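You operate a simulated robot arm through the tools that you are given. There is no shell and no other tool.

Carry out the task below with a simulated robot arm. There is one attempt and no reset: what you move stays moved.

JOB
Give the pink cup two ladles of chopped peanuts on the wooden flap.
Fine: use the end square and the pan's own ladle; ladle back in its pan, cup back on the counter top; spill nothing. Leave other pans, ladles and labels be.

Only the result counts: the job must be done as asked and must still hold three seconds after the hand-in. Knocking over, shifting, dropping, spilling or breaking anything else fails it.

ROBOT AND FRAMES
A 7-joint arm with a two-finger gripper, fixed in place. Base frame: the origin is on the floor under the middle of its stand, x ahead of it, y to its left, z up. Lengths are in mm, angles in degrees, forces in N, time in s.
With the tool pointing down near the work surface it reaches from about 180 to 580 mm from the base axis. Its first joint turns from -66.0 to 66.0 degrees. Payload 2.45 kg.
The TCP is the grasp point between the finger pads, 26 mm short of the fingertips. In the tool frame z runs along the fingers and y along their closing line. The gripper opens to 96 mm; its body begins 69 mm behind the TCP.
Orientation is told as [roll, pitch, yaw] about the base's x, y, z axes, in that order, counted from this pose: with the fingers straight down and closing along the base's y, the tool's x points along the base's -x, its y along +y and its z along -z.

CONTROLS
- The arm moves only by the tool play_rows. Its arguments are lists of equal length, an entry for each row: "offset": the shift along the base's x, y, z in mm, a list of three; "rot": the turn, a rotation vector about the base's x, y, z in degrees, a list of three. In form: {"offset": [[dx, dy, dz], ...], "rot": [[rx, ry, rz], ...]}. A call has 1 to 20 rows; each row shifts and turns the commanded pose from where the row before left it. "claw" is the opening in per cent of the stroke, from 0 (shut) to 100 (fully open), set as the call begins (left out, the last holds). Rows are played at 5 a second. More than 50 mm and 8.6 degrees between two rows, or a gripper value outside its range, and nothing of the call is played. Where a pose cannot be reached the arm comes as near as it can. A force on the tool above 40 N (or 10 N above the force at the start of the call, whichever is more), or a blocked arm, ends the call early, and 0.2 s more pass. Each finger travels about 50 mm/s and halts on what it meets, pressing with about 40 N; the grip force reading is that of the motor and also rises with nothing between the fingers. The clock runs only during rows and for 0.2 s after the last one: add rows that do not move to give the fingers time. It gives the time, the measured TCP pose, the force on the tool (base axes), the opening and the grip force at its end, in the units of the frame above (readings bear some noise), with the torque about the TCP (base axes, N m) and any sound that the robot's microphone picked up.
- Cameras (640 x 400 px; columns grow to the right, rows downward): "scene" is fixed at [162.9, -426.8, 1384.8]; the picture's right is [0.54, -0.84, 0.00], its down [-0.75, -0.48, -0.45] and it looks along [0.37, 0.24, -0.90] (base axes); focal length 214 px, centre (320, 200). "wrist" rides on the gripper at [82, 3, -98] in the tool frame; the picture's right is [-0.04, 1.00, 0.00], its down [-0.73, -0.03, -0.68] and it looks along [-0.68, -0.03, 0.73] (tool axes); focal length 256 px, centre (320, 200).
- get_image(camera): a new picture of that camera. It takes no simulated time.
- point_at(camera, pixels): for up to 12 pixels [column, row] of the newest picture of that camera ("zoom" is the newest enlarged one), the place [x, y, z] in the base frame of the surface seen there, good to about 2 mm. It takes no simulated time.
- close_up(camera, box): a new picture of the part [left, top, right, bottom] of that camera's present view, enlarged. It takes no simulated time.
- job_done(): hands the job in; it is judged then, once.

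Leave the gripper open and the arm clear of the work at the hand-in unless told otherwise.

The tools are called after "Request:" by a JSON object that holds its "op" and its "data". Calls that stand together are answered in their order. play_rows: Moves the arm, as the interface text tells. Its arguments: {"type":"object","properties":{"offset":{"type":"array"},"rot":{"type":"array"},"claw":{"type":"number"}},"required":["offset","rot"]} The other tools are called the same way: get_image (camera) takes a picture; point_at (camera, pixels) gives the place of the surface under pixels of a picture; close_up (camera, box) takes an enlarged picture of a part of a camera's view; job_done () hands the job in.

At the start:

```text
time: 0.0
tool_pos: [393.6, 69.1, 1177.1]
tool_rot: [0.0, -0.1, -0.1]
force: [-1.3, 0.4, 0.2]
torque: [0.0, -0.03, 0.01]
finger_gap: 96.2
grasp_force: 0.0
```

scene: 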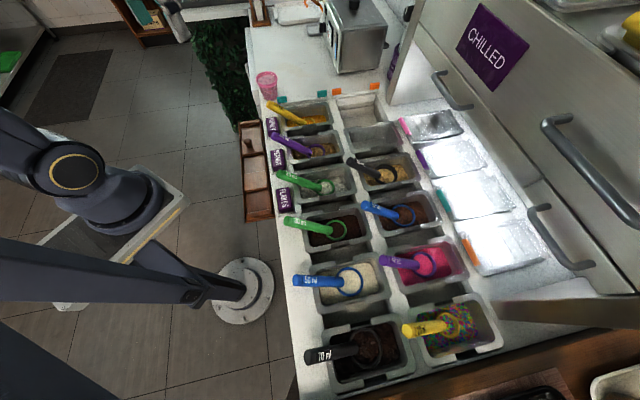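
wrist: 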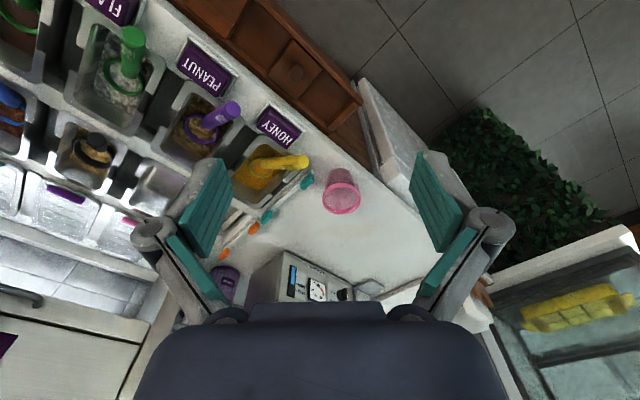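

I see a topping counter with pans and coloured ladles, a pink cup near (266,85) in the scene view, and wooden flap compartments near (255,165). First I will look closer at these.

Request:
{"op": "close_up", "data": {"camera": "scene", "box": [230, 60, 390, 160]}}

Request:
{"op": "close_up", "data": {"camera": "scene", "box": [230, 120, 390, 220]}}

Request:
{"op": "close_up", "data": {"camera": "wrist", "box": [160, 0, 400, 150]}}

```text
4.00 times, centred on (310, 110) of scene
```

zoom: 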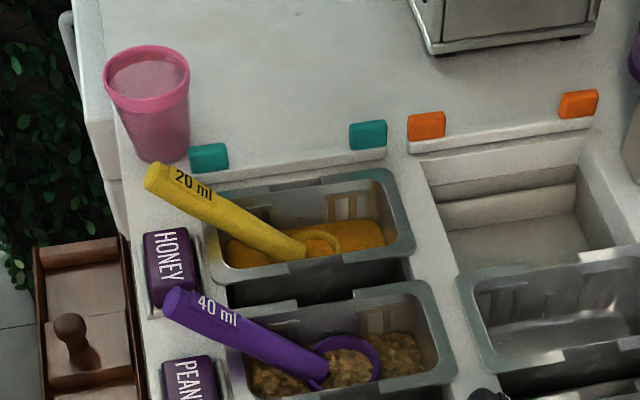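

```text
4.00 times, centred on (310, 170) of scene
```

zoom: 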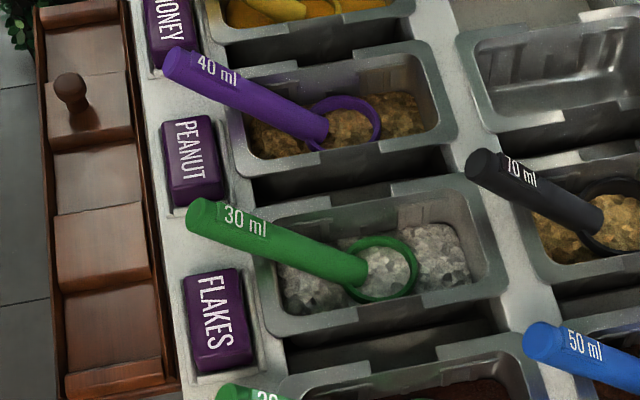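

```text
2.67 times, centred on (280, 75) of wrist
```

zoom: 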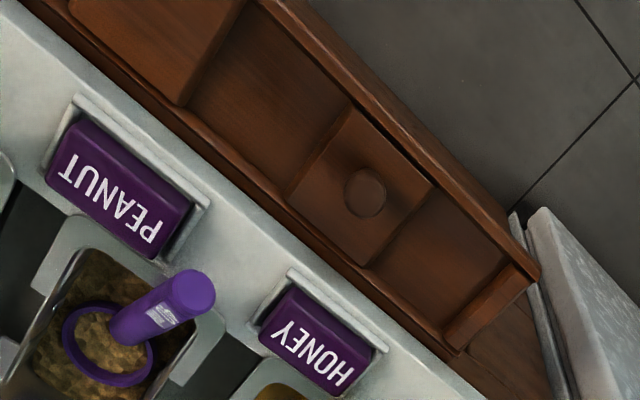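

I zoomed in on the honey, PEANUT (purple 40 ml ladle) and flakes pans plus the wooden flap. Next I measure heights of the flap squares, counter, and cup.

Request:
{"op": "close_up", "data": {"camera": "scene", "box": [225, 100, 305, 150]}}

Request:
{"op": "close_up", "data": {"camera": "scene", "box": [225, 150, 337, 220]}}

Request:
{"op": "point_at", "data": {"camera": "scene", "pixels": [[248, 130], [252, 147], [248, 144], [255, 164], [256, 182], [259, 204], [259, 216], [246, 175], [268, 170], [275, 115], [300, 95], [292, 240]]}}

```text
8.00 times, centred on (265, 125) of scene
```

zoom: 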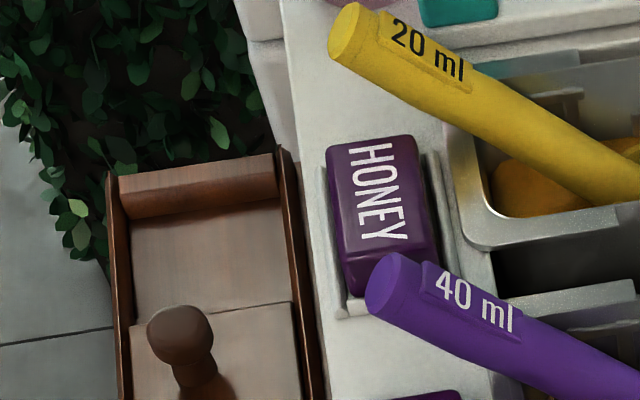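

```text
5.71 times, centred on (281, 185) of scene
```

zoom: 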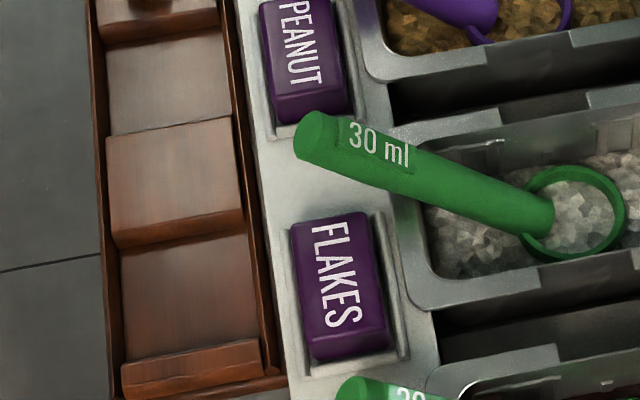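

```text
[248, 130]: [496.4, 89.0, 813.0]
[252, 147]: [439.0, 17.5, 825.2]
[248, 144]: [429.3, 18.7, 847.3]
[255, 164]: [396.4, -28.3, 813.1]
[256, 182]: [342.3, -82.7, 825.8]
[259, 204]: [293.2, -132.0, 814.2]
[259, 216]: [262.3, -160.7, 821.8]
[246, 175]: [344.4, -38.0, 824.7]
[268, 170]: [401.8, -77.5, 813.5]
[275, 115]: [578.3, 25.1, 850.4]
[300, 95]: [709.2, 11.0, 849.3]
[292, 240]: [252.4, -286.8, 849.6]
```

The flap has lower squares at z≈813 and raised blocks at z≈825. Now I measure the cup and the peanut pan with its ladle.

Request:
{"op": "close_up", "data": {"camera": "scene", "box": [244, 62, 308, 102]}}

Request:
{"op": "point_at", "data": {"camera": "zoom", "pixels": [[100, 140], [180, 100], [270, 90], [290, 160], [230, 220], [130, 200], [180, 330], [200, 390], [260, 380], [300, 250], [190, 150], [240, 370]]}}

Request:
{"op": "close_up", "data": {"camera": "scene", "box": [260, 120, 356, 180]}}

```text
10.00 times, centred on (276, 82) of scene
```

zoom: 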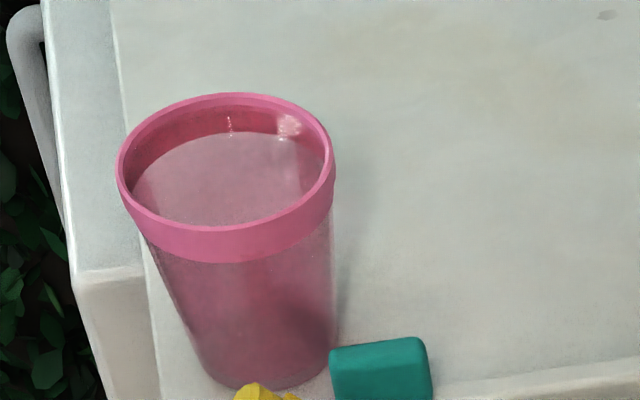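

```text
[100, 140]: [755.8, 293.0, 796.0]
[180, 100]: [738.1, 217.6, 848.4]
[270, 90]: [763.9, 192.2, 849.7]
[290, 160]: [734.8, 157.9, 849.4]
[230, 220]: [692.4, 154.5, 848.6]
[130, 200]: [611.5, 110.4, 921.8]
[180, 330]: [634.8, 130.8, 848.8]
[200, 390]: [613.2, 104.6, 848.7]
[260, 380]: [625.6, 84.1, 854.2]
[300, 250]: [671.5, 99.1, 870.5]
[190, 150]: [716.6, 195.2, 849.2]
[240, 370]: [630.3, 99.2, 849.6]
```

```text
6.67 times, centred on (308, 150) of scene
```

zoom: 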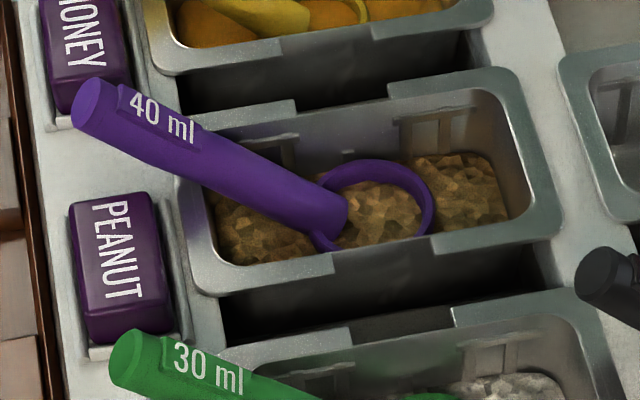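

The pink cup is see-through and stands at about (638, 92) with the rim near z 922, which is beyond straight-down reach. I now measure the flap's edges in detail.

Request:
{"op": "close_up", "data": {"camera": "scene", "box": [225, 110, 289, 150]}}

Request:
{"op": "point_at", "data": {"camera": "zoom", "pixels": [[150, 150], [260, 120], [160, 180], [250, 160], [160, 220], [270, 200], [165, 290], [275, 265], [150, 340], [290, 300], [130, 250], [330, 250]]}}

Request:
{"op": "close_up", "data": {"camera": "scene", "box": [230, 180, 294, 220]}}

Request:
{"op": "point_at", "data": {"camera": "zoom", "pixels": [[160, 80], [250, 65], [170, 140], [270, 120], [190, 220], [310, 200], [200, 310], [320, 290], [220, 345], [330, 320], [210, 375], [370, 310]]}}

```text
10.00 times, centred on (257, 130) of scene
```

zoom: 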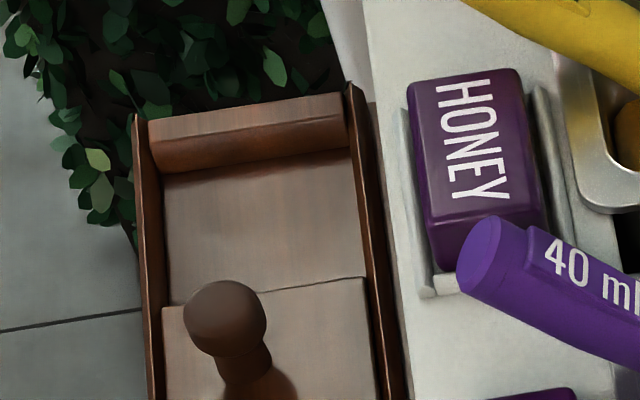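

```text
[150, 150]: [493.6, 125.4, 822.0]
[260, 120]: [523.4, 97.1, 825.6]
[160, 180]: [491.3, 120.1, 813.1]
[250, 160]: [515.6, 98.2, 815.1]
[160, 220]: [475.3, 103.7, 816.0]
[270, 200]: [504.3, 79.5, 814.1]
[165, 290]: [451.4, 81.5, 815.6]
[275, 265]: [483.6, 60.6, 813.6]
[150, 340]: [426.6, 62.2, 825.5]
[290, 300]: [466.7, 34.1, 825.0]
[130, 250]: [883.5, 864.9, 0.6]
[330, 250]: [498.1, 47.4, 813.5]
```

```text
10.00 times, centred on (262, 200) of scene
```

zoom: 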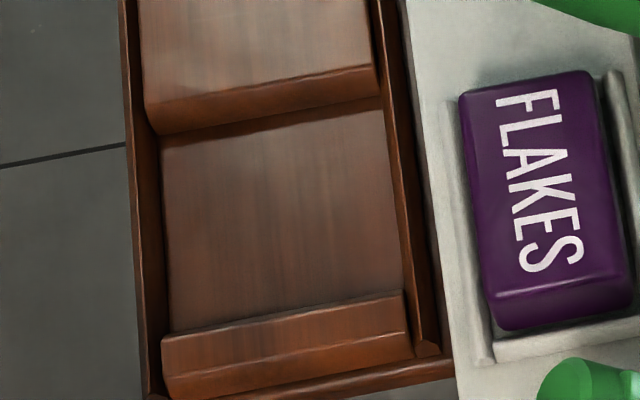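

```text
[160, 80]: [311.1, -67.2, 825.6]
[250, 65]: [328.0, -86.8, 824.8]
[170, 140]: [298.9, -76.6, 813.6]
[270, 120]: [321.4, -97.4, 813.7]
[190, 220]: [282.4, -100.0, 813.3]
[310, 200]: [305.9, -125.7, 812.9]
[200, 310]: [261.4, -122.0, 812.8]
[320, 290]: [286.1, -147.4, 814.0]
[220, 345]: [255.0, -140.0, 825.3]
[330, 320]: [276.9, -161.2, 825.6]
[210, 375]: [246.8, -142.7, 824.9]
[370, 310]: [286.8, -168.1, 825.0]
```

The flap is a 45° tray with low squares at both ends (around (489,68) and (296,-124)). Now I measure the ladle handles and pan points in the peanut area.

Request:
{"op": "close_up", "data": {"camera": "scene", "box": [260, 120, 356, 180]}}

Request:
{"op": "point_at", "data": {"camera": "zoom", "pixels": [[87, 105], [110, 110], [200, 155], [300, 200], [330, 215], [375, 165], [430, 215], [380, 215], [470, 190], [250, 235], [200, 270], [540, 220]]}}

Request:
{"op": "close_up", "data": {"camera": "scene", "box": [250, 90, 346, 150]}}

Request:
{"op": "point_at", "data": {"camera": "zoom", "pixels": [[125, 98], [150, 105], [220, 140], [300, 190], [130, 60], [330, 55], [130, 180], [120, 300], [360, 190], [200, 180], [440, 140], [260, 120]]}}

```text
6.67 times, centred on (308, 150) of scene
```

zoom: 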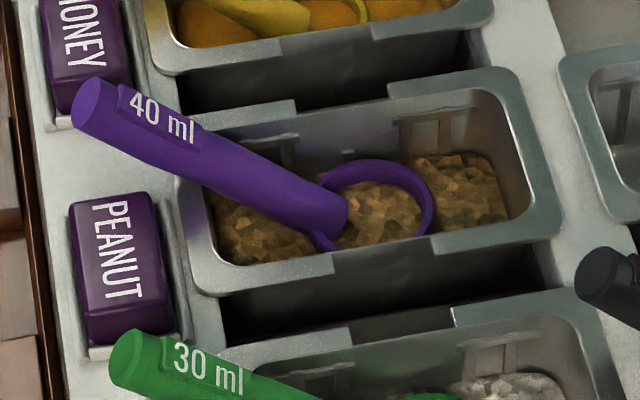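

```text
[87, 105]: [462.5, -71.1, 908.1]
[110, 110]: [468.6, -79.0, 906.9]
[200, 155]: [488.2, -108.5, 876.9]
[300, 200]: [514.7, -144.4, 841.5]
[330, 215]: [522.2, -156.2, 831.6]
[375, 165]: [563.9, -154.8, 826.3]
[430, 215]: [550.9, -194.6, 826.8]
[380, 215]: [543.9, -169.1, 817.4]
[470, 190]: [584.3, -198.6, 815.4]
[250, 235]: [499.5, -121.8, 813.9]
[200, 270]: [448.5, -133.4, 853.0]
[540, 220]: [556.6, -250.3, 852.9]
```

```text
6.67 times, centred on (298, 120) of scene
```

zoom: 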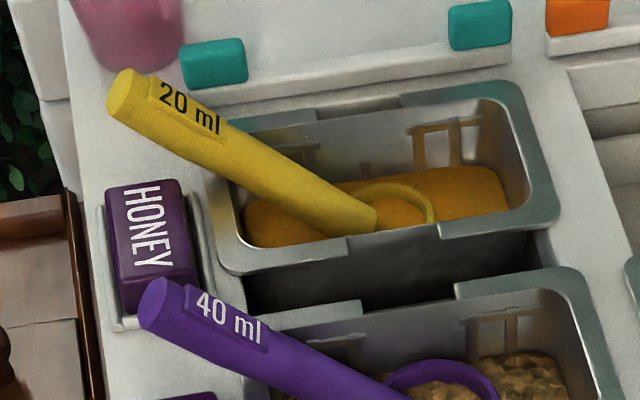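

```text
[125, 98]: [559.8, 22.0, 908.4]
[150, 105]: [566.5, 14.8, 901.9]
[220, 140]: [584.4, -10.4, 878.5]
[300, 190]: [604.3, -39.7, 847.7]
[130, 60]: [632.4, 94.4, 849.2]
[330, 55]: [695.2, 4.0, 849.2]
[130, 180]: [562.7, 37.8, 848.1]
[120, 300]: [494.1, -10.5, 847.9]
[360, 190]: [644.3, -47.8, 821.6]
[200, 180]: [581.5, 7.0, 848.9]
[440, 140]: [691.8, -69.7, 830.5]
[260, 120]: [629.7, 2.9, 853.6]
```

The peanut ladle handle runs from (462,-71,908) down to its bowl near (547,-172,823), peanut surface at z≈815, pan rim 853. I will turn the gripper -45° in yaw and move to about (380,20,1060) for a better wrist view.

Request:
{"op": "play_rows", "data": {"offset": [[-2.3, -8.2, -19.5], [-2.3, -8.2, -19.5], [-2.3, -8.2, -19.5], [-2.3, -8.2, -19.5], [-2.3, -8.2, -19.5], [-2.3, -8.2, -19.5], [0, 0, 0]], "rot": [[0, 0, -7.5], [0, 0, -7.5], [0, 0, -7.5], [0, 0, -7.5], [0, 0, -7.5], [0, 0, -7.5], [0, 0, 0]]}}

Request:
{"op": "get_image", "data": {"camera": "wrist"}}

Request:
{"op": "get_image", "data": {"camera": "scene"}}

```text
time: 1.6
tool_pos: [381.2, 18.5, 1060.5]
tool_rot: [0.0, 0.0, -45.1]
force: [0.6, -0.4, 0.4]
torque: [0.0, -0.02, 0.0]
finger_gap: 96.0
grasp_force: 0.2
```

```text
taken
```

wrist: 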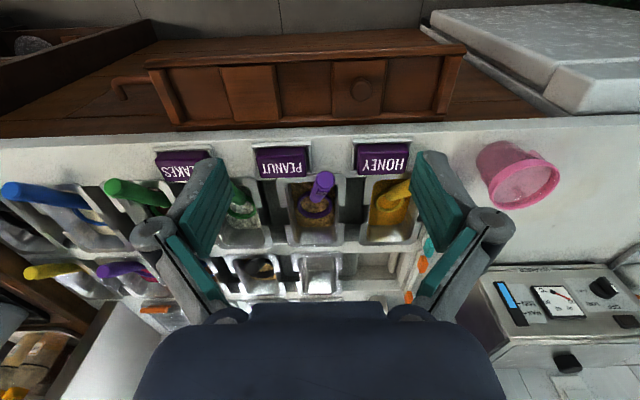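

```text
taken
```

scene: 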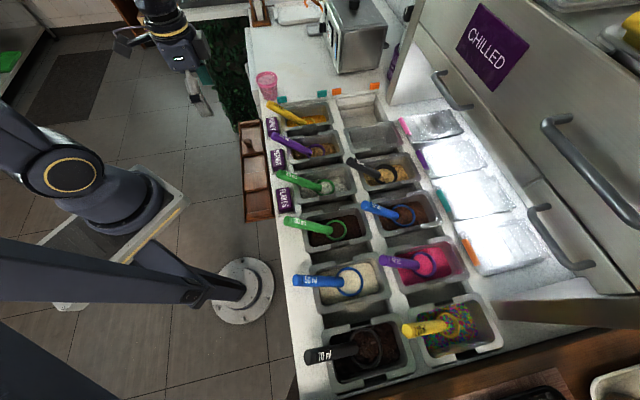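

The wrist view shows the flap from (150,60) to (460,100), sitting on a larger wooden slab. I zoom on it and on the cup.

Request:
{"op": "close_up", "data": {"camera": "wrist", "box": [100, 10, 340, 160]}}

Request:
{"op": "close_up", "data": {"camera": "wrist", "box": [300, 10, 588, 190]}}

Request:
{"op": "point_at", "data": {"camera": "wrist", "pixels": [[100, 110], [60, 60], [500, 100], [190, 95], [250, 95], [306, 95], [360, 90], [410, 95], [360, 65], [180, 125], [440, 110], [300, 60]]}}

```text
2.67 times, centred on (220, 85) of wrist
```

zoom: 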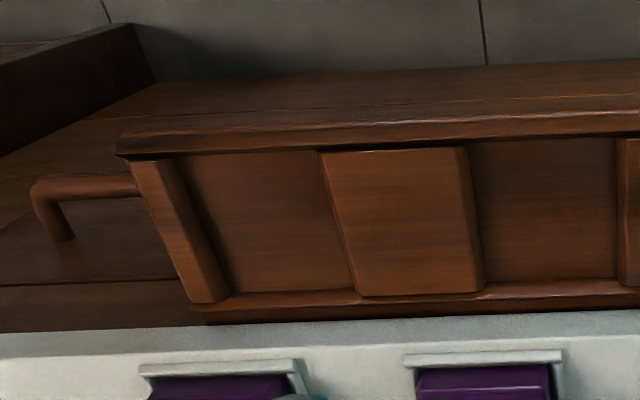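

```text
2.22 times, centred on (444, 100) of wrist
```

zoom: 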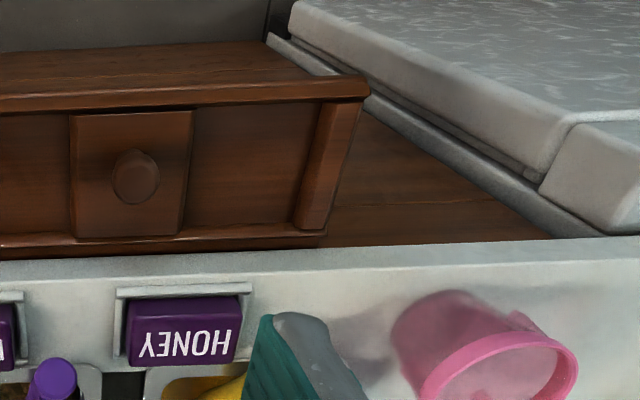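

```text
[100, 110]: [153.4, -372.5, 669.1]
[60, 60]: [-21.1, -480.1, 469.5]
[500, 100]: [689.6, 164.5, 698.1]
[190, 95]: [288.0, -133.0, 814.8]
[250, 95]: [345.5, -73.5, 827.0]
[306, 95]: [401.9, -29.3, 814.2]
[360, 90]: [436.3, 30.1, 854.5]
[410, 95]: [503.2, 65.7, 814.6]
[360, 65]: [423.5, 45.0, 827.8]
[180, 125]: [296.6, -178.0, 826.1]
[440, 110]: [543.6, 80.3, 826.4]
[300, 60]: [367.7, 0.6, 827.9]
```

There is a hook-like rod at the flap's lower end (wrist pixel (115–150,80)). I check what it is and look from the scene camera too.

Request:
{"op": "point_at", "data": {"camera": "wrist", "pixels": [[146, 79], [130, 80], [116, 83], [123, 97], [160, 105], [165, 75], [60, 95], [20, 125], [520, 110], [470, 60], [200, 45], [560, 125]]}}

Request:
{"op": "close_up", "data": {"camera": "scene", "box": [217, 195, 297, 245]}}

Request:
{"op": "close_up", "data": {"camera": "wrist", "box": [90, 50, 218, 130]}}

```text
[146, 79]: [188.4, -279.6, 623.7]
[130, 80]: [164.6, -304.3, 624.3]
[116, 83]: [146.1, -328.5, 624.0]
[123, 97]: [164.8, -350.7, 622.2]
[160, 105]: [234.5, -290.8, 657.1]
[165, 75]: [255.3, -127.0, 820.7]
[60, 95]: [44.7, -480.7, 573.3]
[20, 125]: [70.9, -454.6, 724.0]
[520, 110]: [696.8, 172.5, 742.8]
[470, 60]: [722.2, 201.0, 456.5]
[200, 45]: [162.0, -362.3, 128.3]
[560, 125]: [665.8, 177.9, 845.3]
```

```text
8.00 times, centred on (257, 220) of scene
```

zoom: 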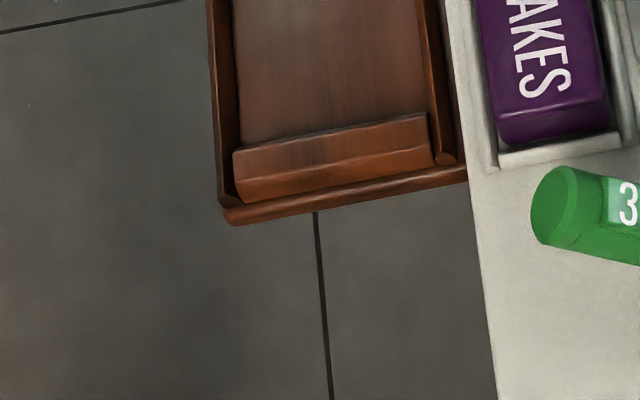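

```text
5.00 times, centred on (154, 90) of wrist
```

zoom: 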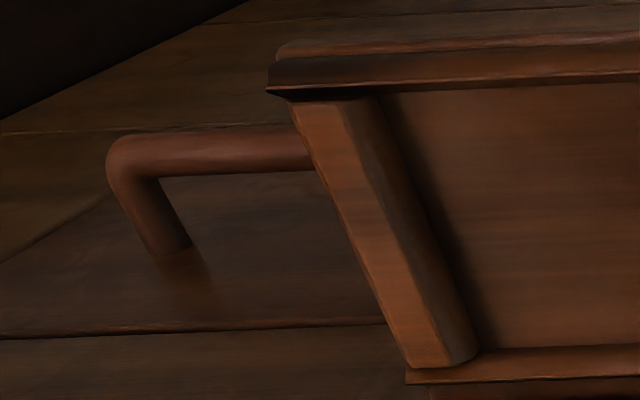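

That rod is just a cabinet handle below. I'll move the camera closer to the upper end of the flap, around (489,68), to inspect it.

Request:
{"op": "play_rows", "data": {"offset": [[10, 20, -20], [10, 20, -20], [10, 20, -20], [10, 20, -20], [5, 20, -20], [0, 12, -20], [0, 0, 0]], "rot": [[0, 0, 0], [0, 0, 0], [0, 0, 0], [0, 0, 0], [0, 0, 0], [0, 0, 0], [0, 0, 0]]}}

Request:
{"op": "get_image", "data": {"camera": "wrist"}}

```text
time: 3.2
tool_pos: [426.1, 130.4, 939.9]
tool_rot: [-0.1, 0.0, -44.9]
force: [0.3, -0.1, -0.2]
torque: [-0.02, -0.01, -0.01]
finger_gap: 96.3
grasp_force: 0.1
```

```text
taken
```

wrist: 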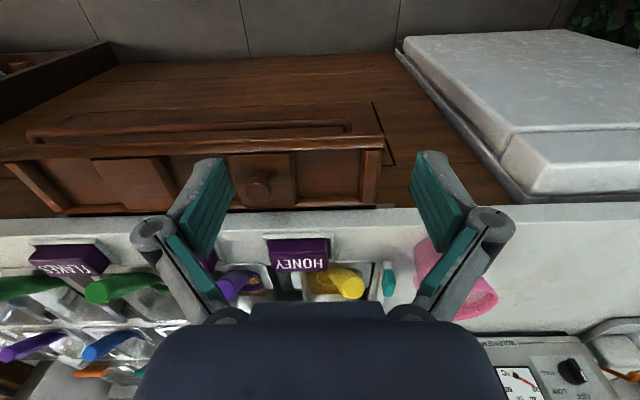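

I see a slot-like shape behind the outer rail at (40–350,130). I zoom in.

Request:
{"op": "close_up", "data": {"camera": "wrist", "box": [200, 90, 440, 240]}}

Request:
{"op": "close_up", "data": {"camera": "wrist", "box": [0, 90, 240, 240]}}

Request:
{"op": "point_at", "data": {"camera": "wrist", "pixels": [[190, 128], [40, 133], [345, 125], [390, 130], [330, 175], [330, 200], [370, 175], [258, 184], [280, 165], [380, 195], [60, 180], [200, 145]]}}

```text
2.67 times, centred on (320, 165) of wrist
```

zoom: 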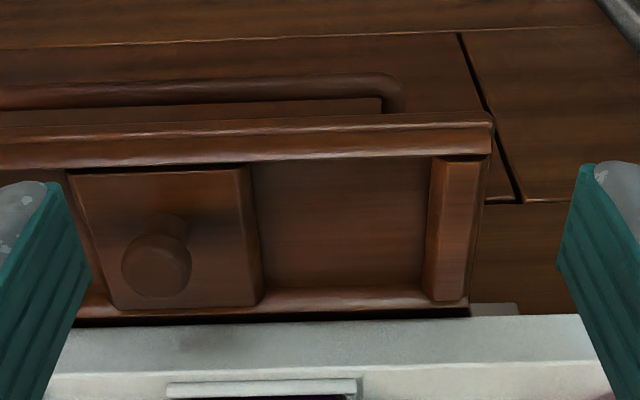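

```text
2.67 times, centred on (120, 165) of wrist
```

zoom: 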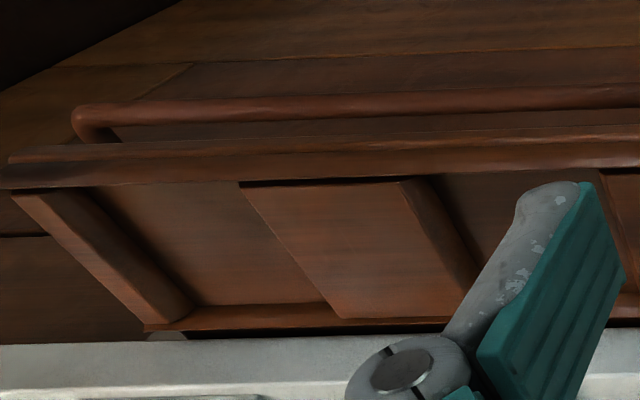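

```text
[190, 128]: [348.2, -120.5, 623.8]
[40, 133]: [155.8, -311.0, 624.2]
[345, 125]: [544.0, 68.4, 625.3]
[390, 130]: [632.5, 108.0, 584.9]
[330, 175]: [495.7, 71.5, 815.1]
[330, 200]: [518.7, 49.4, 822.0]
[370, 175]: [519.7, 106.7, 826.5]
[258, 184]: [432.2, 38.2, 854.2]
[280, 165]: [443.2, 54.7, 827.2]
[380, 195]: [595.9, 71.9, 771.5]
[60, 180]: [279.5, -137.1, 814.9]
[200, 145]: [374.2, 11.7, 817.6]
```

Both flap ends look the same, and each has a small light bracket under it. I'll use the end square at about (489,68), the one nearest the cup. Now I measure the cup's opaque rim band from the scene camera.

Request:
{"op": "close_up", "data": {"camera": "scene", "box": [244, 62, 308, 102]}}

Request:
{"op": "point_at", "data": {"camera": "zoom", "pixels": [[122, 170], [150, 222], [190, 243], [235, 248], [280, 235], [320, 205], [330, 165], [225, 97], [160, 125], [290, 115], [185, 135], [228, 125]]}}

```text
10.00 times, centred on (276, 82) of scene
```

zoom: 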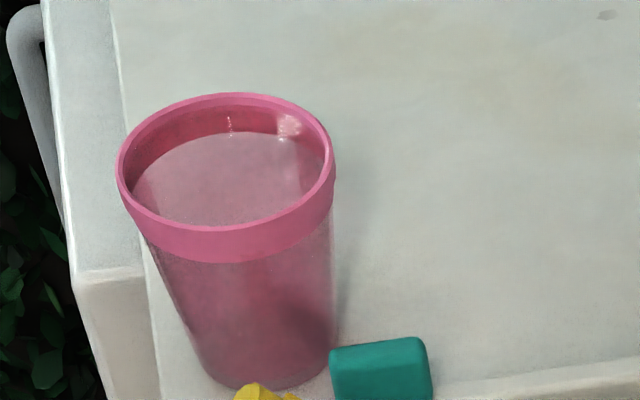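

```text
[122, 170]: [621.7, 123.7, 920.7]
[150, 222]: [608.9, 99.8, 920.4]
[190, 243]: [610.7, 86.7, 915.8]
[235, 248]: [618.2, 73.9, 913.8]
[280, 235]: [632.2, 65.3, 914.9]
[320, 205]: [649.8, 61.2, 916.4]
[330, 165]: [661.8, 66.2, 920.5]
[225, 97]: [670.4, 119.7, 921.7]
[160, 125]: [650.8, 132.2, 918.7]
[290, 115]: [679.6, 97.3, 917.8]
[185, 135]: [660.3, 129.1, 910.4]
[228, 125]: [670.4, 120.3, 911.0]
```

The rim circle fits centre (644,96.5), radius 35, top z≈922, so the cup is 72 mm tall. It is too far out for a straight-down grasp. I'll turn to a heading of -25° and tilt the fingers forward 45°, ending behind the cup at about (543,143,970).

Request:
{"op": "play_rows", "data": {"offset": [[20, 2, 20], [20, 2, 20], [20, 2, 20], [9.5, 1.2, -5], [9.5, 1.2, -5], [9.5, 1.2, -5], [9.5, 1.2, -5], [9.5, 1.2, -5], [9.5, 1.2, -5], [0, 0, 0]], "rot": [[0, 0, 6.67], [0, 0, 6.67], [0, 0, 6.67], [-3.17, -6.8, 0], [-3.17, -6.8, 0], [-3.17, -6.8, 0], [-3.17, -6.8, 0], [-3.17, -6.8, 0], [-3.17, -6.8, 0], [0, 0, 0]], "claw": 100}}

Request:
{"op": "get_image", "data": {"camera": "wrist"}}

Request:
{"op": "get_image", "data": {"camera": "scene"}}

```text
time: 5.4
tool_pos: [540.9, 144.6, 968.8]
tool_rot: [-0.2, -45.0, -24.9]
force: [0.1, 0.4, 0.3]
torque: [0.03, -0.02, 0.0]
finger_gap: 95.9
grasp_force: 0.2
```

```text
taken
```

wrist: 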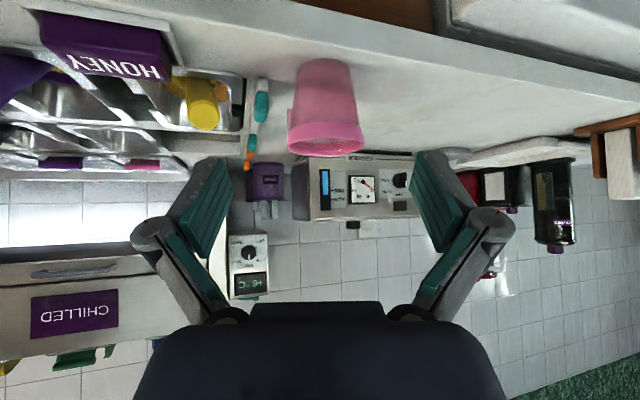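

```text
taken
```

scene: 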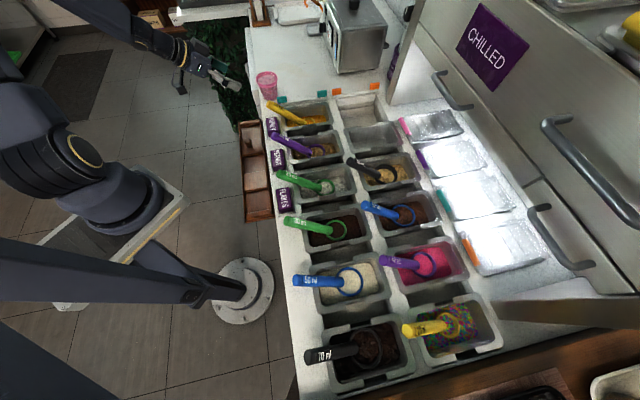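

The tilted pose was reached. The cup is in the wrist view at (327,110). I'll measure its rim band and base from here.

Request:
{"op": "close_up", "data": {"camera": "wrist", "box": [270, 45, 382, 165]}}

Request:
{"op": "point_at", "data": {"camera": "wrist", "pixels": [[290, 142], [295, 130], [310, 128], [326, 126], [345, 127], [358, 130], [362, 142], [326, 122], [350, 154], [300, 153], [325, 157], [326, 66]]}}

```text
3.33 times, centred on (326, 105) of wrist
```

zoom: 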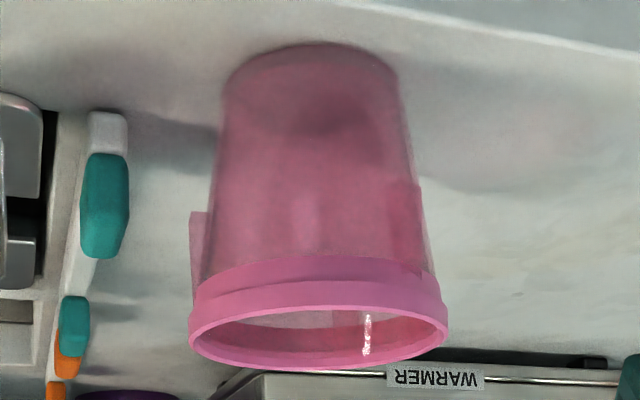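

```text
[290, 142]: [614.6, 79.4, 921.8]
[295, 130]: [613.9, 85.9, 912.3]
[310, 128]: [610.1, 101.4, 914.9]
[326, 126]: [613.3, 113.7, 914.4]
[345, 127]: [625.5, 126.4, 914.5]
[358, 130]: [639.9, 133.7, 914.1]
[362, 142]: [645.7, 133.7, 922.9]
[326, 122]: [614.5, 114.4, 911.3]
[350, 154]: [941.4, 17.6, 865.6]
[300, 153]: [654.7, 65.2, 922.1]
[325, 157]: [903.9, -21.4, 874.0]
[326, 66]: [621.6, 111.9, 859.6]
```

I notice thin ribs or tabs on the cup's sides below the band (zoom (195,250) and (420,230)). I look closer.

Request:
{"op": "close_up", "data": {"camera": "wrist", "box": [286, 75, 350, 115]}}

Request:
{"op": "close_up", "data": {"camera": "wrist", "box": [280, 100, 376, 160]}}

Request:
{"op": "close_up", "data": {"camera": "scene", "box": [250, 65, 290, 105]}}

```text
10.00 times, centred on (318, 95) of wrist
```

zoom: 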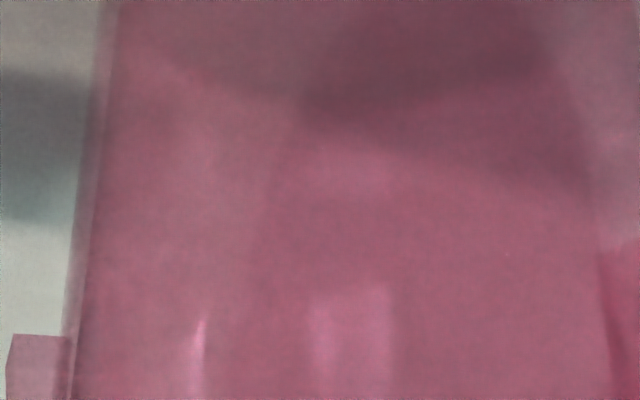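

```text
6.67 times, centred on (328, 130) of wrist
```

zoom: 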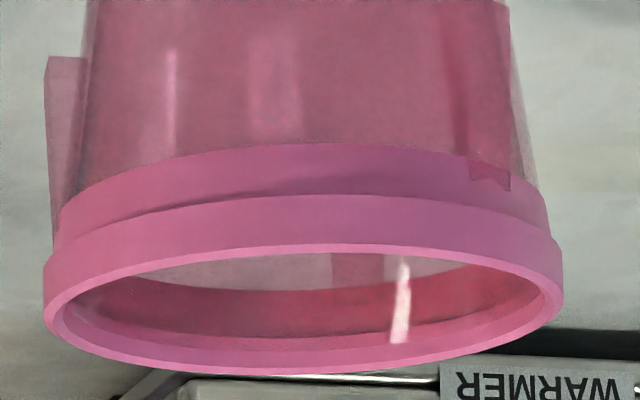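

```text
10.00 times, centred on (270, 85) of scene
```

zoom: 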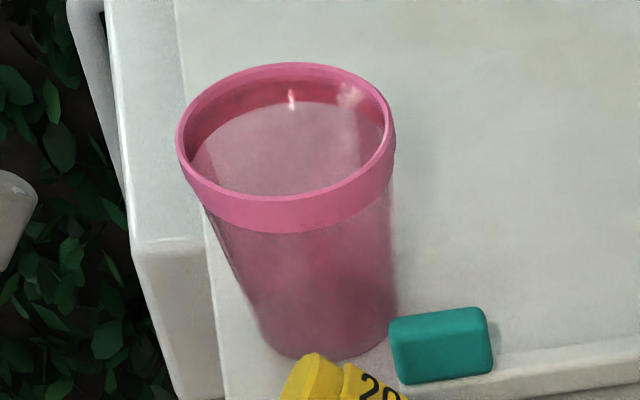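

The cup has three small fins below the collar, so I'll grip on the smooth upper band at z≈913. First I go down to z≈913 behind the cup, then part of the way forward.

Request:
{"op": "play_rows", "data": {"offset": [[0, 0, -14], [0, 0, -14], [0, 0, -14], [0, 0, -13.5], [15, -7, 0], [15, -7, 0], [15, -6.7, 0], [0, 0, 0]], "rot": [[0, 0, 0], [0, 0, 0], [0, 0, 0], [0, 0, 0], [0, 0, 0], [0, 0, 0], [0, 0, 0], [0, 0, 0]], "claw": 100}}

Request:
{"op": "get_image", "data": {"camera": "wrist"}}

Request:
{"op": "close_up", "data": {"camera": "scene", "box": [180, 40, 340, 140]}}

```text
time: 7.2
tool_pos: [587.5, 122.6, 914.2]
tool_rot: [-0.1, -45.0, -24.9]
force: [0.3, -0.1, 0.7]
torque: [0.0, 0.0, 0.03]
finger_gap: 96.0
grasp_force: 0.0
```

```text
taken
```

wrist: 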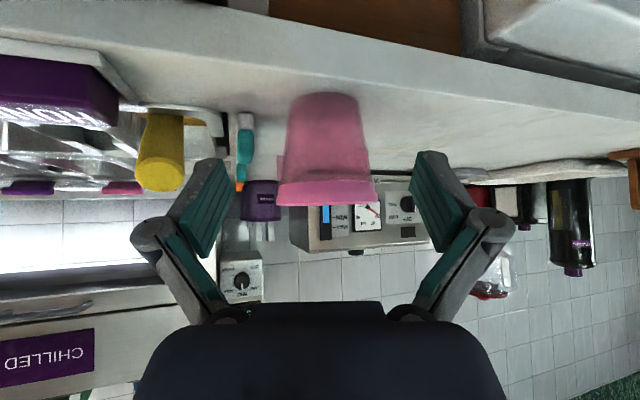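

```text
4.00 times, centred on (260, 90) of scene
```

zoom: 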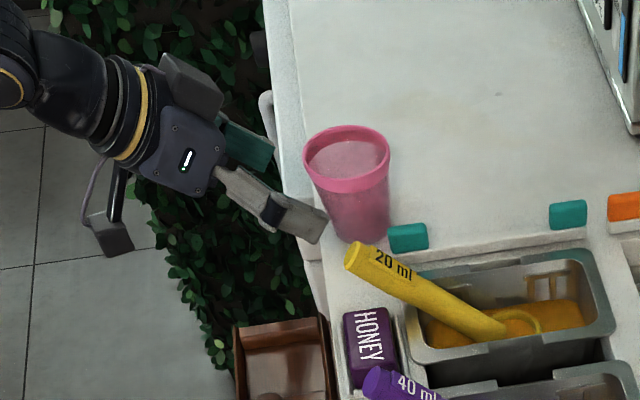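

The cup lies centred between the open fingers. I move forward the rest of the way to (644,97,914) with the cup between the pads.

Request:
{"op": "play_rows", "data": {"offset": [[14.1, -6.4, 0], [14.1, -6.4, 0], [14.1, -6.3, 0], [14.1, -6.3, 0], [0, 0, 0]], "rot": [[0, 0, 0], [0, 0, 0], [0, 0, 0], [0, 0, 0], [0, 0, 0]]}}

Request:
{"op": "get_image", "data": {"camera": "wrist"}}

Request:
{"op": "close_up", "data": {"camera": "scene", "box": [180, 40, 340, 140]}}

```text
time: 8.4
tool_pos: [647.1, 97.4, 915.5]
tool_rot: [0.0, -45.0, -24.9]
force: [-0.1, -0.1, -0.1]
torque: [0.01, 0.02, -0.02]
finger_gap: 96.1
grasp_force: 0.0
```

```text
taken
```

wrist: 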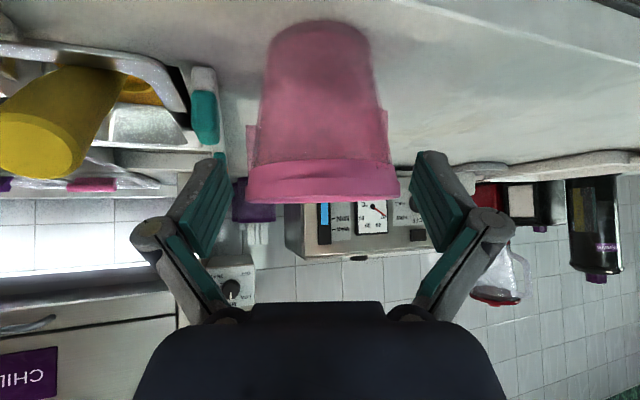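

```text
4.00 times, centred on (260, 90) of scene
```

zoom: 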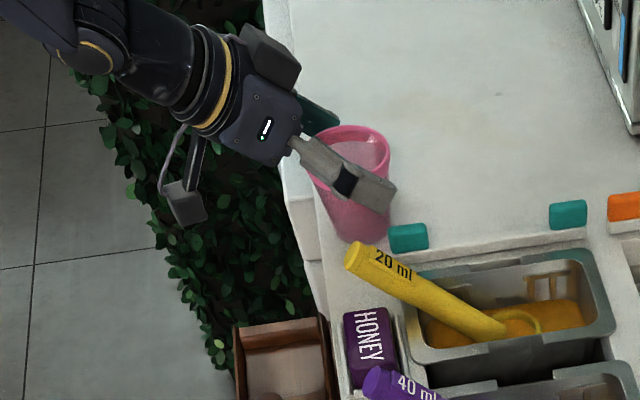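

The cup band sits between the pads. I close the gripper gently to about 69% (66 mm) and hold still.

Request:
{"op": "play_rows", "data": {"offset": [[0, 0, 0], [0, 0, 0], [0, 0, 0], [0, 0, 0]], "rot": [[0, 0, 0], [0, 0, 0], [0, 0, 0], [0, 0, 0]], "claw": 69}}

Request:
{"op": "get_image", "data": {"camera": "wrist"}}

```text
time: 9.4
tool_pos: [646.1, 97.3, 916.6]
tool_rot: [0.0, -44.9, -24.9]
force: [-0.3, 0.0, 0.7]
torque: [0.01, 0.05, -0.01]
finger_gap: 67.8
grasp_force: 11.5
```

```text
taken
```

wrist: 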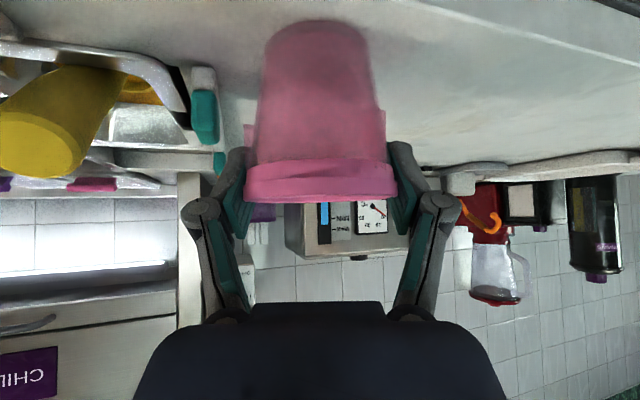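

The gap reads 67.8 mm with 11.5 N: the cup is held. I tighten slightly to 66% and lift 12 mm to test.

Request:
{"op": "play_rows", "data": {"offset": [[0, 0, 0], [0, 0, 0], [0, 0, 4], [0, 0, 4], [0, 0, 4], [0, 0, 0]], "rot": [[0, 0, 0], [0, 0, 0], [0, 0, 0], [0, 0, 0], [0, 0, 0], [0, 0, 0]], "claw": 66}}

Request:
{"op": "get_image", "data": {"camera": "wrist"}}

Request:
{"op": "close_up", "data": {"camera": "scene", "box": [180, 40, 340, 140]}}

```text
time: 10.8
tool_pos: [643.9, 99.3, 926.2]
tool_rot: [0.0, -45.0, -24.9]
force: [-0.3, 0.7, -0.1]
torque: [-0.02, 0.01, 0.0]
finger_gap: 67.2
grasp_force: 39.4
```

```text
taken
```

wrist: 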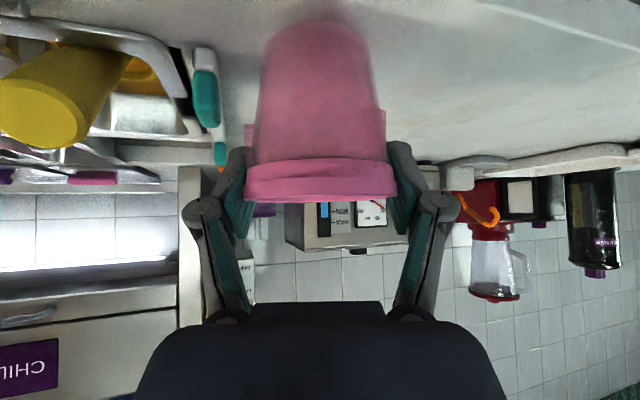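

```text
4.00 times, centred on (260, 90) of scene
```

zoom: 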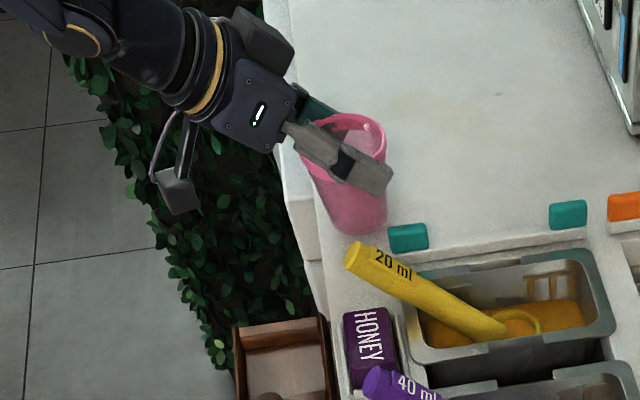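

The cup lifts securely. I raise it to about z 990 and carry it toward the end square at (490,67), turning the heading to -45° on the way.

Request:
{"op": "play_rows", "data": {"offset": [[0, 0, 15], [0, 0, 15], [0, 0, 15], [0, 0, 15], [-19.5, -3.9, 0], [-19.5, -3.9, 0], [-19.5, -3.9, 0], [-19.5, -3.9, 0], [-19.5, -3.9, 0], [-19.5, -3.9, 0], [-19.5, -3.9, 0], [-19.5, -3.9, 0], [0, 0, 0]], "rot": [[0, 0, 0], [0, 0, 0], [0, 0, 0], [0, 0, 0], [0, 0, -2.5], [0, 0, -2.5], [0, 0, -2.5], [0, 0, -2.5], [0, 0, -2.5], [0, 0, -2.5], [0, 0, -2.5], [0, 0, -2.5], [0, 0, 0]]}}

Request:
{"op": "get_image", "data": {"camera": "wrist"}}

Request:
{"op": "close_up", "data": {"camera": "scene", "box": [180, 60, 340, 160]}}

```text
time: 13.6
tool_pos: [489.4, 64.7, 986.0]
tool_rot: [0.0, -45.0, -44.9]
force: [0.1, 0.2, -0.2]
torque: [0.01, 0.02, -0.02]
finger_gap: 67.1
grasp_force: 40.7
```

```text
taken
```

wrist: 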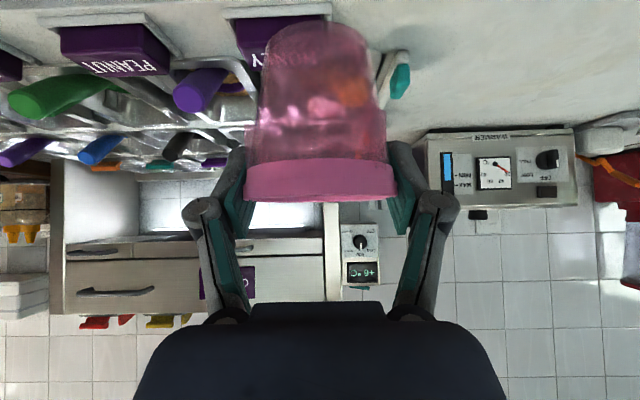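

```text
4.00 times, centred on (260, 110) of scene
```

zoom: 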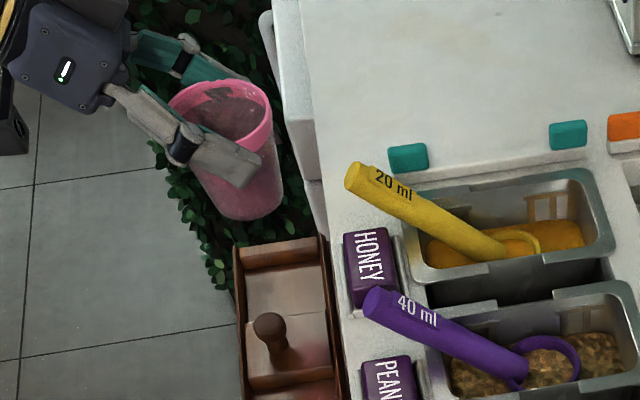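

The cup hangs above the end square. I check the cup rim's actual position from the scene camera to compute the correction.

Request:
{"op": "close_up", "data": {"camera": "scene", "box": [215, 75, 263, 120]}}

Request:
{"op": "point_at", "data": {"camera": "scene", "pixels": [[222.8, 86], [247.2, 87], [246, 95], [242, 97], [232, 80.5], [226, 82], [240, 81.5], [245, 84]]}}

```text
8.89 times, centred on (239, 98) of scene
```

zoom: 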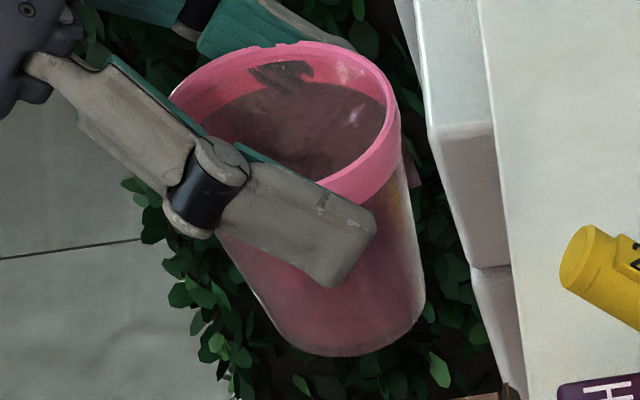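

```text
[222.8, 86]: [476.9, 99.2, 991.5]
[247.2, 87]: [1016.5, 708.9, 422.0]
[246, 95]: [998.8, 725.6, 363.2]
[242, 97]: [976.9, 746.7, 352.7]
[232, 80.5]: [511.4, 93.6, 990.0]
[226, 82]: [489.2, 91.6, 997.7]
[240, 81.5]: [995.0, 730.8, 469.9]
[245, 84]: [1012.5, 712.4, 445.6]
```

The zoom maps at 8.89x; I pick rim pixels directly in it.

Request:
{"op": "point_at", "data": {"camera": "zoom", "pixels": [[394, 125], [388, 160], [355, 190], [260, 48], [300, 47], [340, 57], [370, 82], [190, 85], [178, 98], [390, 110], [210, 68], [330, 185]]}}

```text
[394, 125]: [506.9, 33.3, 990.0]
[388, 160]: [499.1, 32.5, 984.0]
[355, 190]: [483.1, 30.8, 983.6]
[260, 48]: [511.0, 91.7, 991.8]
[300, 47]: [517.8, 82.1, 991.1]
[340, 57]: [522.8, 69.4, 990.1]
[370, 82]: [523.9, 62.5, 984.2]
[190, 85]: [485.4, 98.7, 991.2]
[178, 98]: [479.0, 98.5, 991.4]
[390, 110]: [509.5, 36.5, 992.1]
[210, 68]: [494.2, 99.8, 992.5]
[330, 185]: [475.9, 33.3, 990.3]
```

The cup's centre is at about (489,65.3) with its base at z≈920. I shift +2.5 mm in y and lower 80 mm to hover just above the tray, then check.

Request:
{"op": "play_rows", "data": {"offset": [[0, 2.5, -10], [0, 0, -15], [0, 0, -15], [0, 0, -15], [0, 0, -15], [0, 0, -10], [0, 0, 0]], "rot": [[0, 0, 0], [0, 0, 0], [0, 0, 0], [0, 0, 0], [0, 0, 0], [0, 0, 0], [0, 0, 0]]}}

Request:
{"op": "close_up", "data": {"camera": "scene", "box": [215, 95, 287, 140]}}

Request:
{"op": "get_image", "data": {"camera": "wrist"}}

```text
time: 15.2
tool_pos: [486.8, 70.0, 906.5]
tool_rot: [0.0, -44.9, -44.9]
force: [0.0, -0.5, 0.0]
torque: [-0.03, 0.0, -0.01]
finger_gap: 67.0
grasp_force: 40.4
```

```text
8.89 times, centred on (251, 118) of scene
```

zoom: 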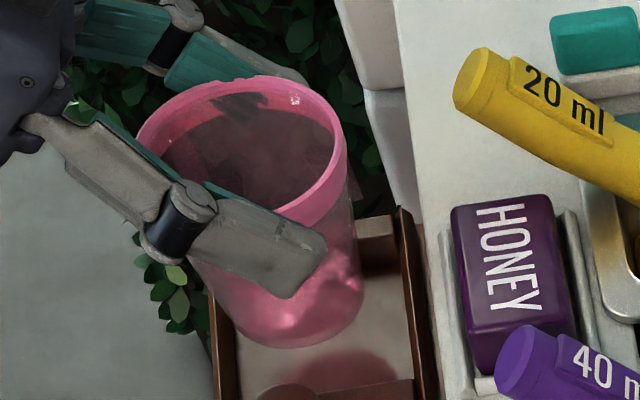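

```text
taken
```

wrist: 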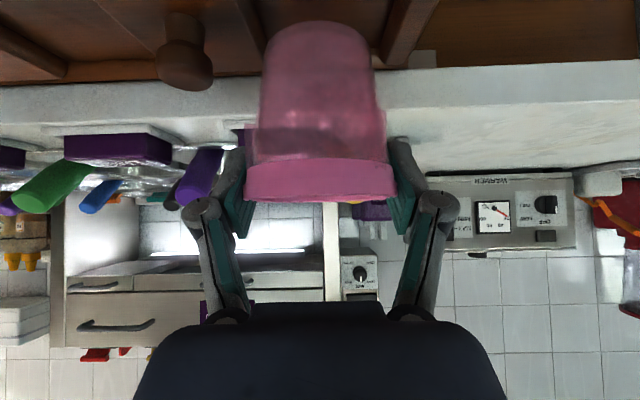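

In the wrist view the cup base sits between the knob block edge (x≈262) and the end block (x≈385). I measure the rim once more.

Request:
{"op": "point_at", "data": {"camera": "zoom", "pixels": [[342, 150], [338, 185], [310, 215], [230, 80], [270, 80], [300, 92], [325, 115], [160, 110], [145, 130], [338, 140], [185, 92], [290, 218]]}}

```text
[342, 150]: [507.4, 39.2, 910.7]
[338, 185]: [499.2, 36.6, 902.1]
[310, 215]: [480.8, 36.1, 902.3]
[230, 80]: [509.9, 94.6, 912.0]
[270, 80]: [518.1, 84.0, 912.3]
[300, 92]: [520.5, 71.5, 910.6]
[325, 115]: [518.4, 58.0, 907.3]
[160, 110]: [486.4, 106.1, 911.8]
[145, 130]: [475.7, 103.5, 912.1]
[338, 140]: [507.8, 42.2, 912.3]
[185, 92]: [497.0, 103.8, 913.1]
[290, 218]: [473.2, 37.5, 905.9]
```

The cup centre is at about (486.5,70.4), 3 mm short in the across direction. I correct (+2.3,-2.3) and lower 22 mm, to about 4 mm above the square.

Request:
{"op": "play_rows", "data": {"offset": [[2.3, -2.3, -5], [0, 0, -6], [0, 0, -6], [0, 0, -5], [0, 0, 0], [0, 0, 0]], "rot": [[0, 0, 0], [0, 0, 0], [0, 0, 0], [0, 0, 0], [0, 0, 0], [0, 0, 0]]}}

Request:
{"op": "close_up", "data": {"camera": "scene", "box": [215, 95, 287, 140]}}

Request:
{"op": "get_image", "data": {"camera": "wrist"}}

```text
time: 16.6
tool_pos: [490.2, 67.4, 883.8]
tool_rot: [0.0, -44.9, -44.9]
force: [0.6, -0.3, -0.5]
torque: [0.0, -0.01, 0.02]
finger_gap: 67.3
grasp_force: 39.6
```

```text
8.89 times, centred on (251, 118) of scene
```

zoom: 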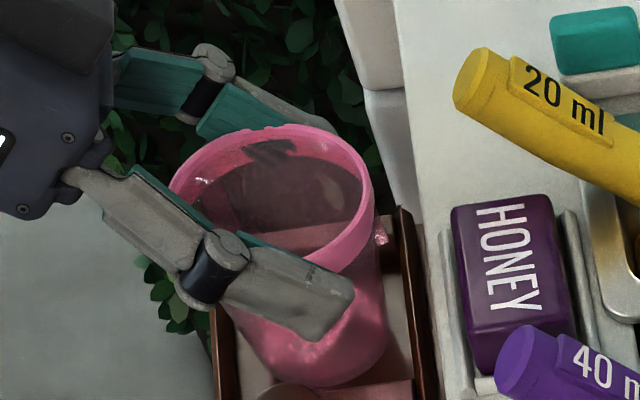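

```text
taken
```

wrist: 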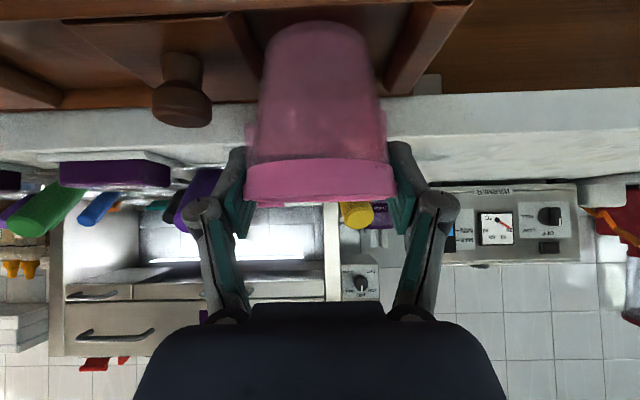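

The base is now about 4 mm above the square and clear of the blocks. I lower in 1 mm steps until I feel contact.

Request:
{"op": "play_rows", "data": {"offset": [[0, 0, -1], [0, 0, -1], [0, 0, -1], [0, 0, 0]], "rot": [[0, 0, 0], [0, 0, 0], [0, 0, 0], [0, 0, 0]]}}

```text
time: 17.6
tool_pos: [490.0, 66.7, 881.9]
tool_rot: [0.0, -45.1, -44.8]
force: [-0.3, -0.3, 0.6]
torque: [0.01, -0.03, -0.01]
finger_gap: 67.2
grasp_force: 39.9
```

No contact yet (force z 0.6 N). I continue with 1 mm steps.

Request:
{"op": "play_rows", "data": {"offset": [[0, 0, -1], [0, 0, -1], [0, 0, 0]], "rot": [[0, 0, 0], [0, 0, 0], [0, 0, 0]]}}

```text
time: 18.4
tool_pos: [490.0, 68.0, 880.3]
tool_rot: [0.1, -45.0, -44.9]
force: [0.0, 0.0, 0.8]
torque: [0.02, 0.04, -0.01]
finger_gap: 67.0
grasp_force: 39.7
```

Still nearly free (0.8 N). One more millimetre at a time.

Request:
{"op": "play_rows", "data": {"offset": [[0, 0, -1], [0, 0, 0]], "rot": [[0, 0, 0], [0, 0, 0]]}}

Request:
{"op": "close_up", "data": {"camera": "scene", "box": [215, 95, 287, 140]}}

Request:
{"op": "point_at", "data": {"camera": "zoom", "pixels": [[372, 200], [365, 170], [340, 140], [300, 128], [260, 130], [215, 145], [190, 165], [370, 225], [345, 262], [250, 350], [285, 385], [365, 370]]}}

```text
time: 19.0
tool_pos: [491.0, 67.9, 879.4]
tool_rot: [0.1, -45.1, -44.9]
force: [-1.6, -0.2, 5.6]
torque: [-0.04, 0.26, -0.05]
finger_gap: 67.1
grasp_force: 39.6
```

```text
8.89 times, centred on (251, 118) of scene
```

zoom: 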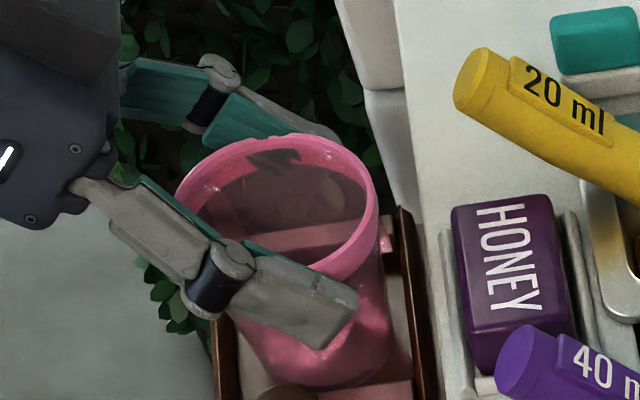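

```text
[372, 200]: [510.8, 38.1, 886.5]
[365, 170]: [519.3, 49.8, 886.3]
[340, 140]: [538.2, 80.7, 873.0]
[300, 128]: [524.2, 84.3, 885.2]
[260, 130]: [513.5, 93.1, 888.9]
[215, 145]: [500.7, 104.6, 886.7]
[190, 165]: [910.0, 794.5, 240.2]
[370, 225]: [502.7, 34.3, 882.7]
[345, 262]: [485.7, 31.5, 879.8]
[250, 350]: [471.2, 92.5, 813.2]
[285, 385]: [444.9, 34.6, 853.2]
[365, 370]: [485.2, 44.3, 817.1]
```

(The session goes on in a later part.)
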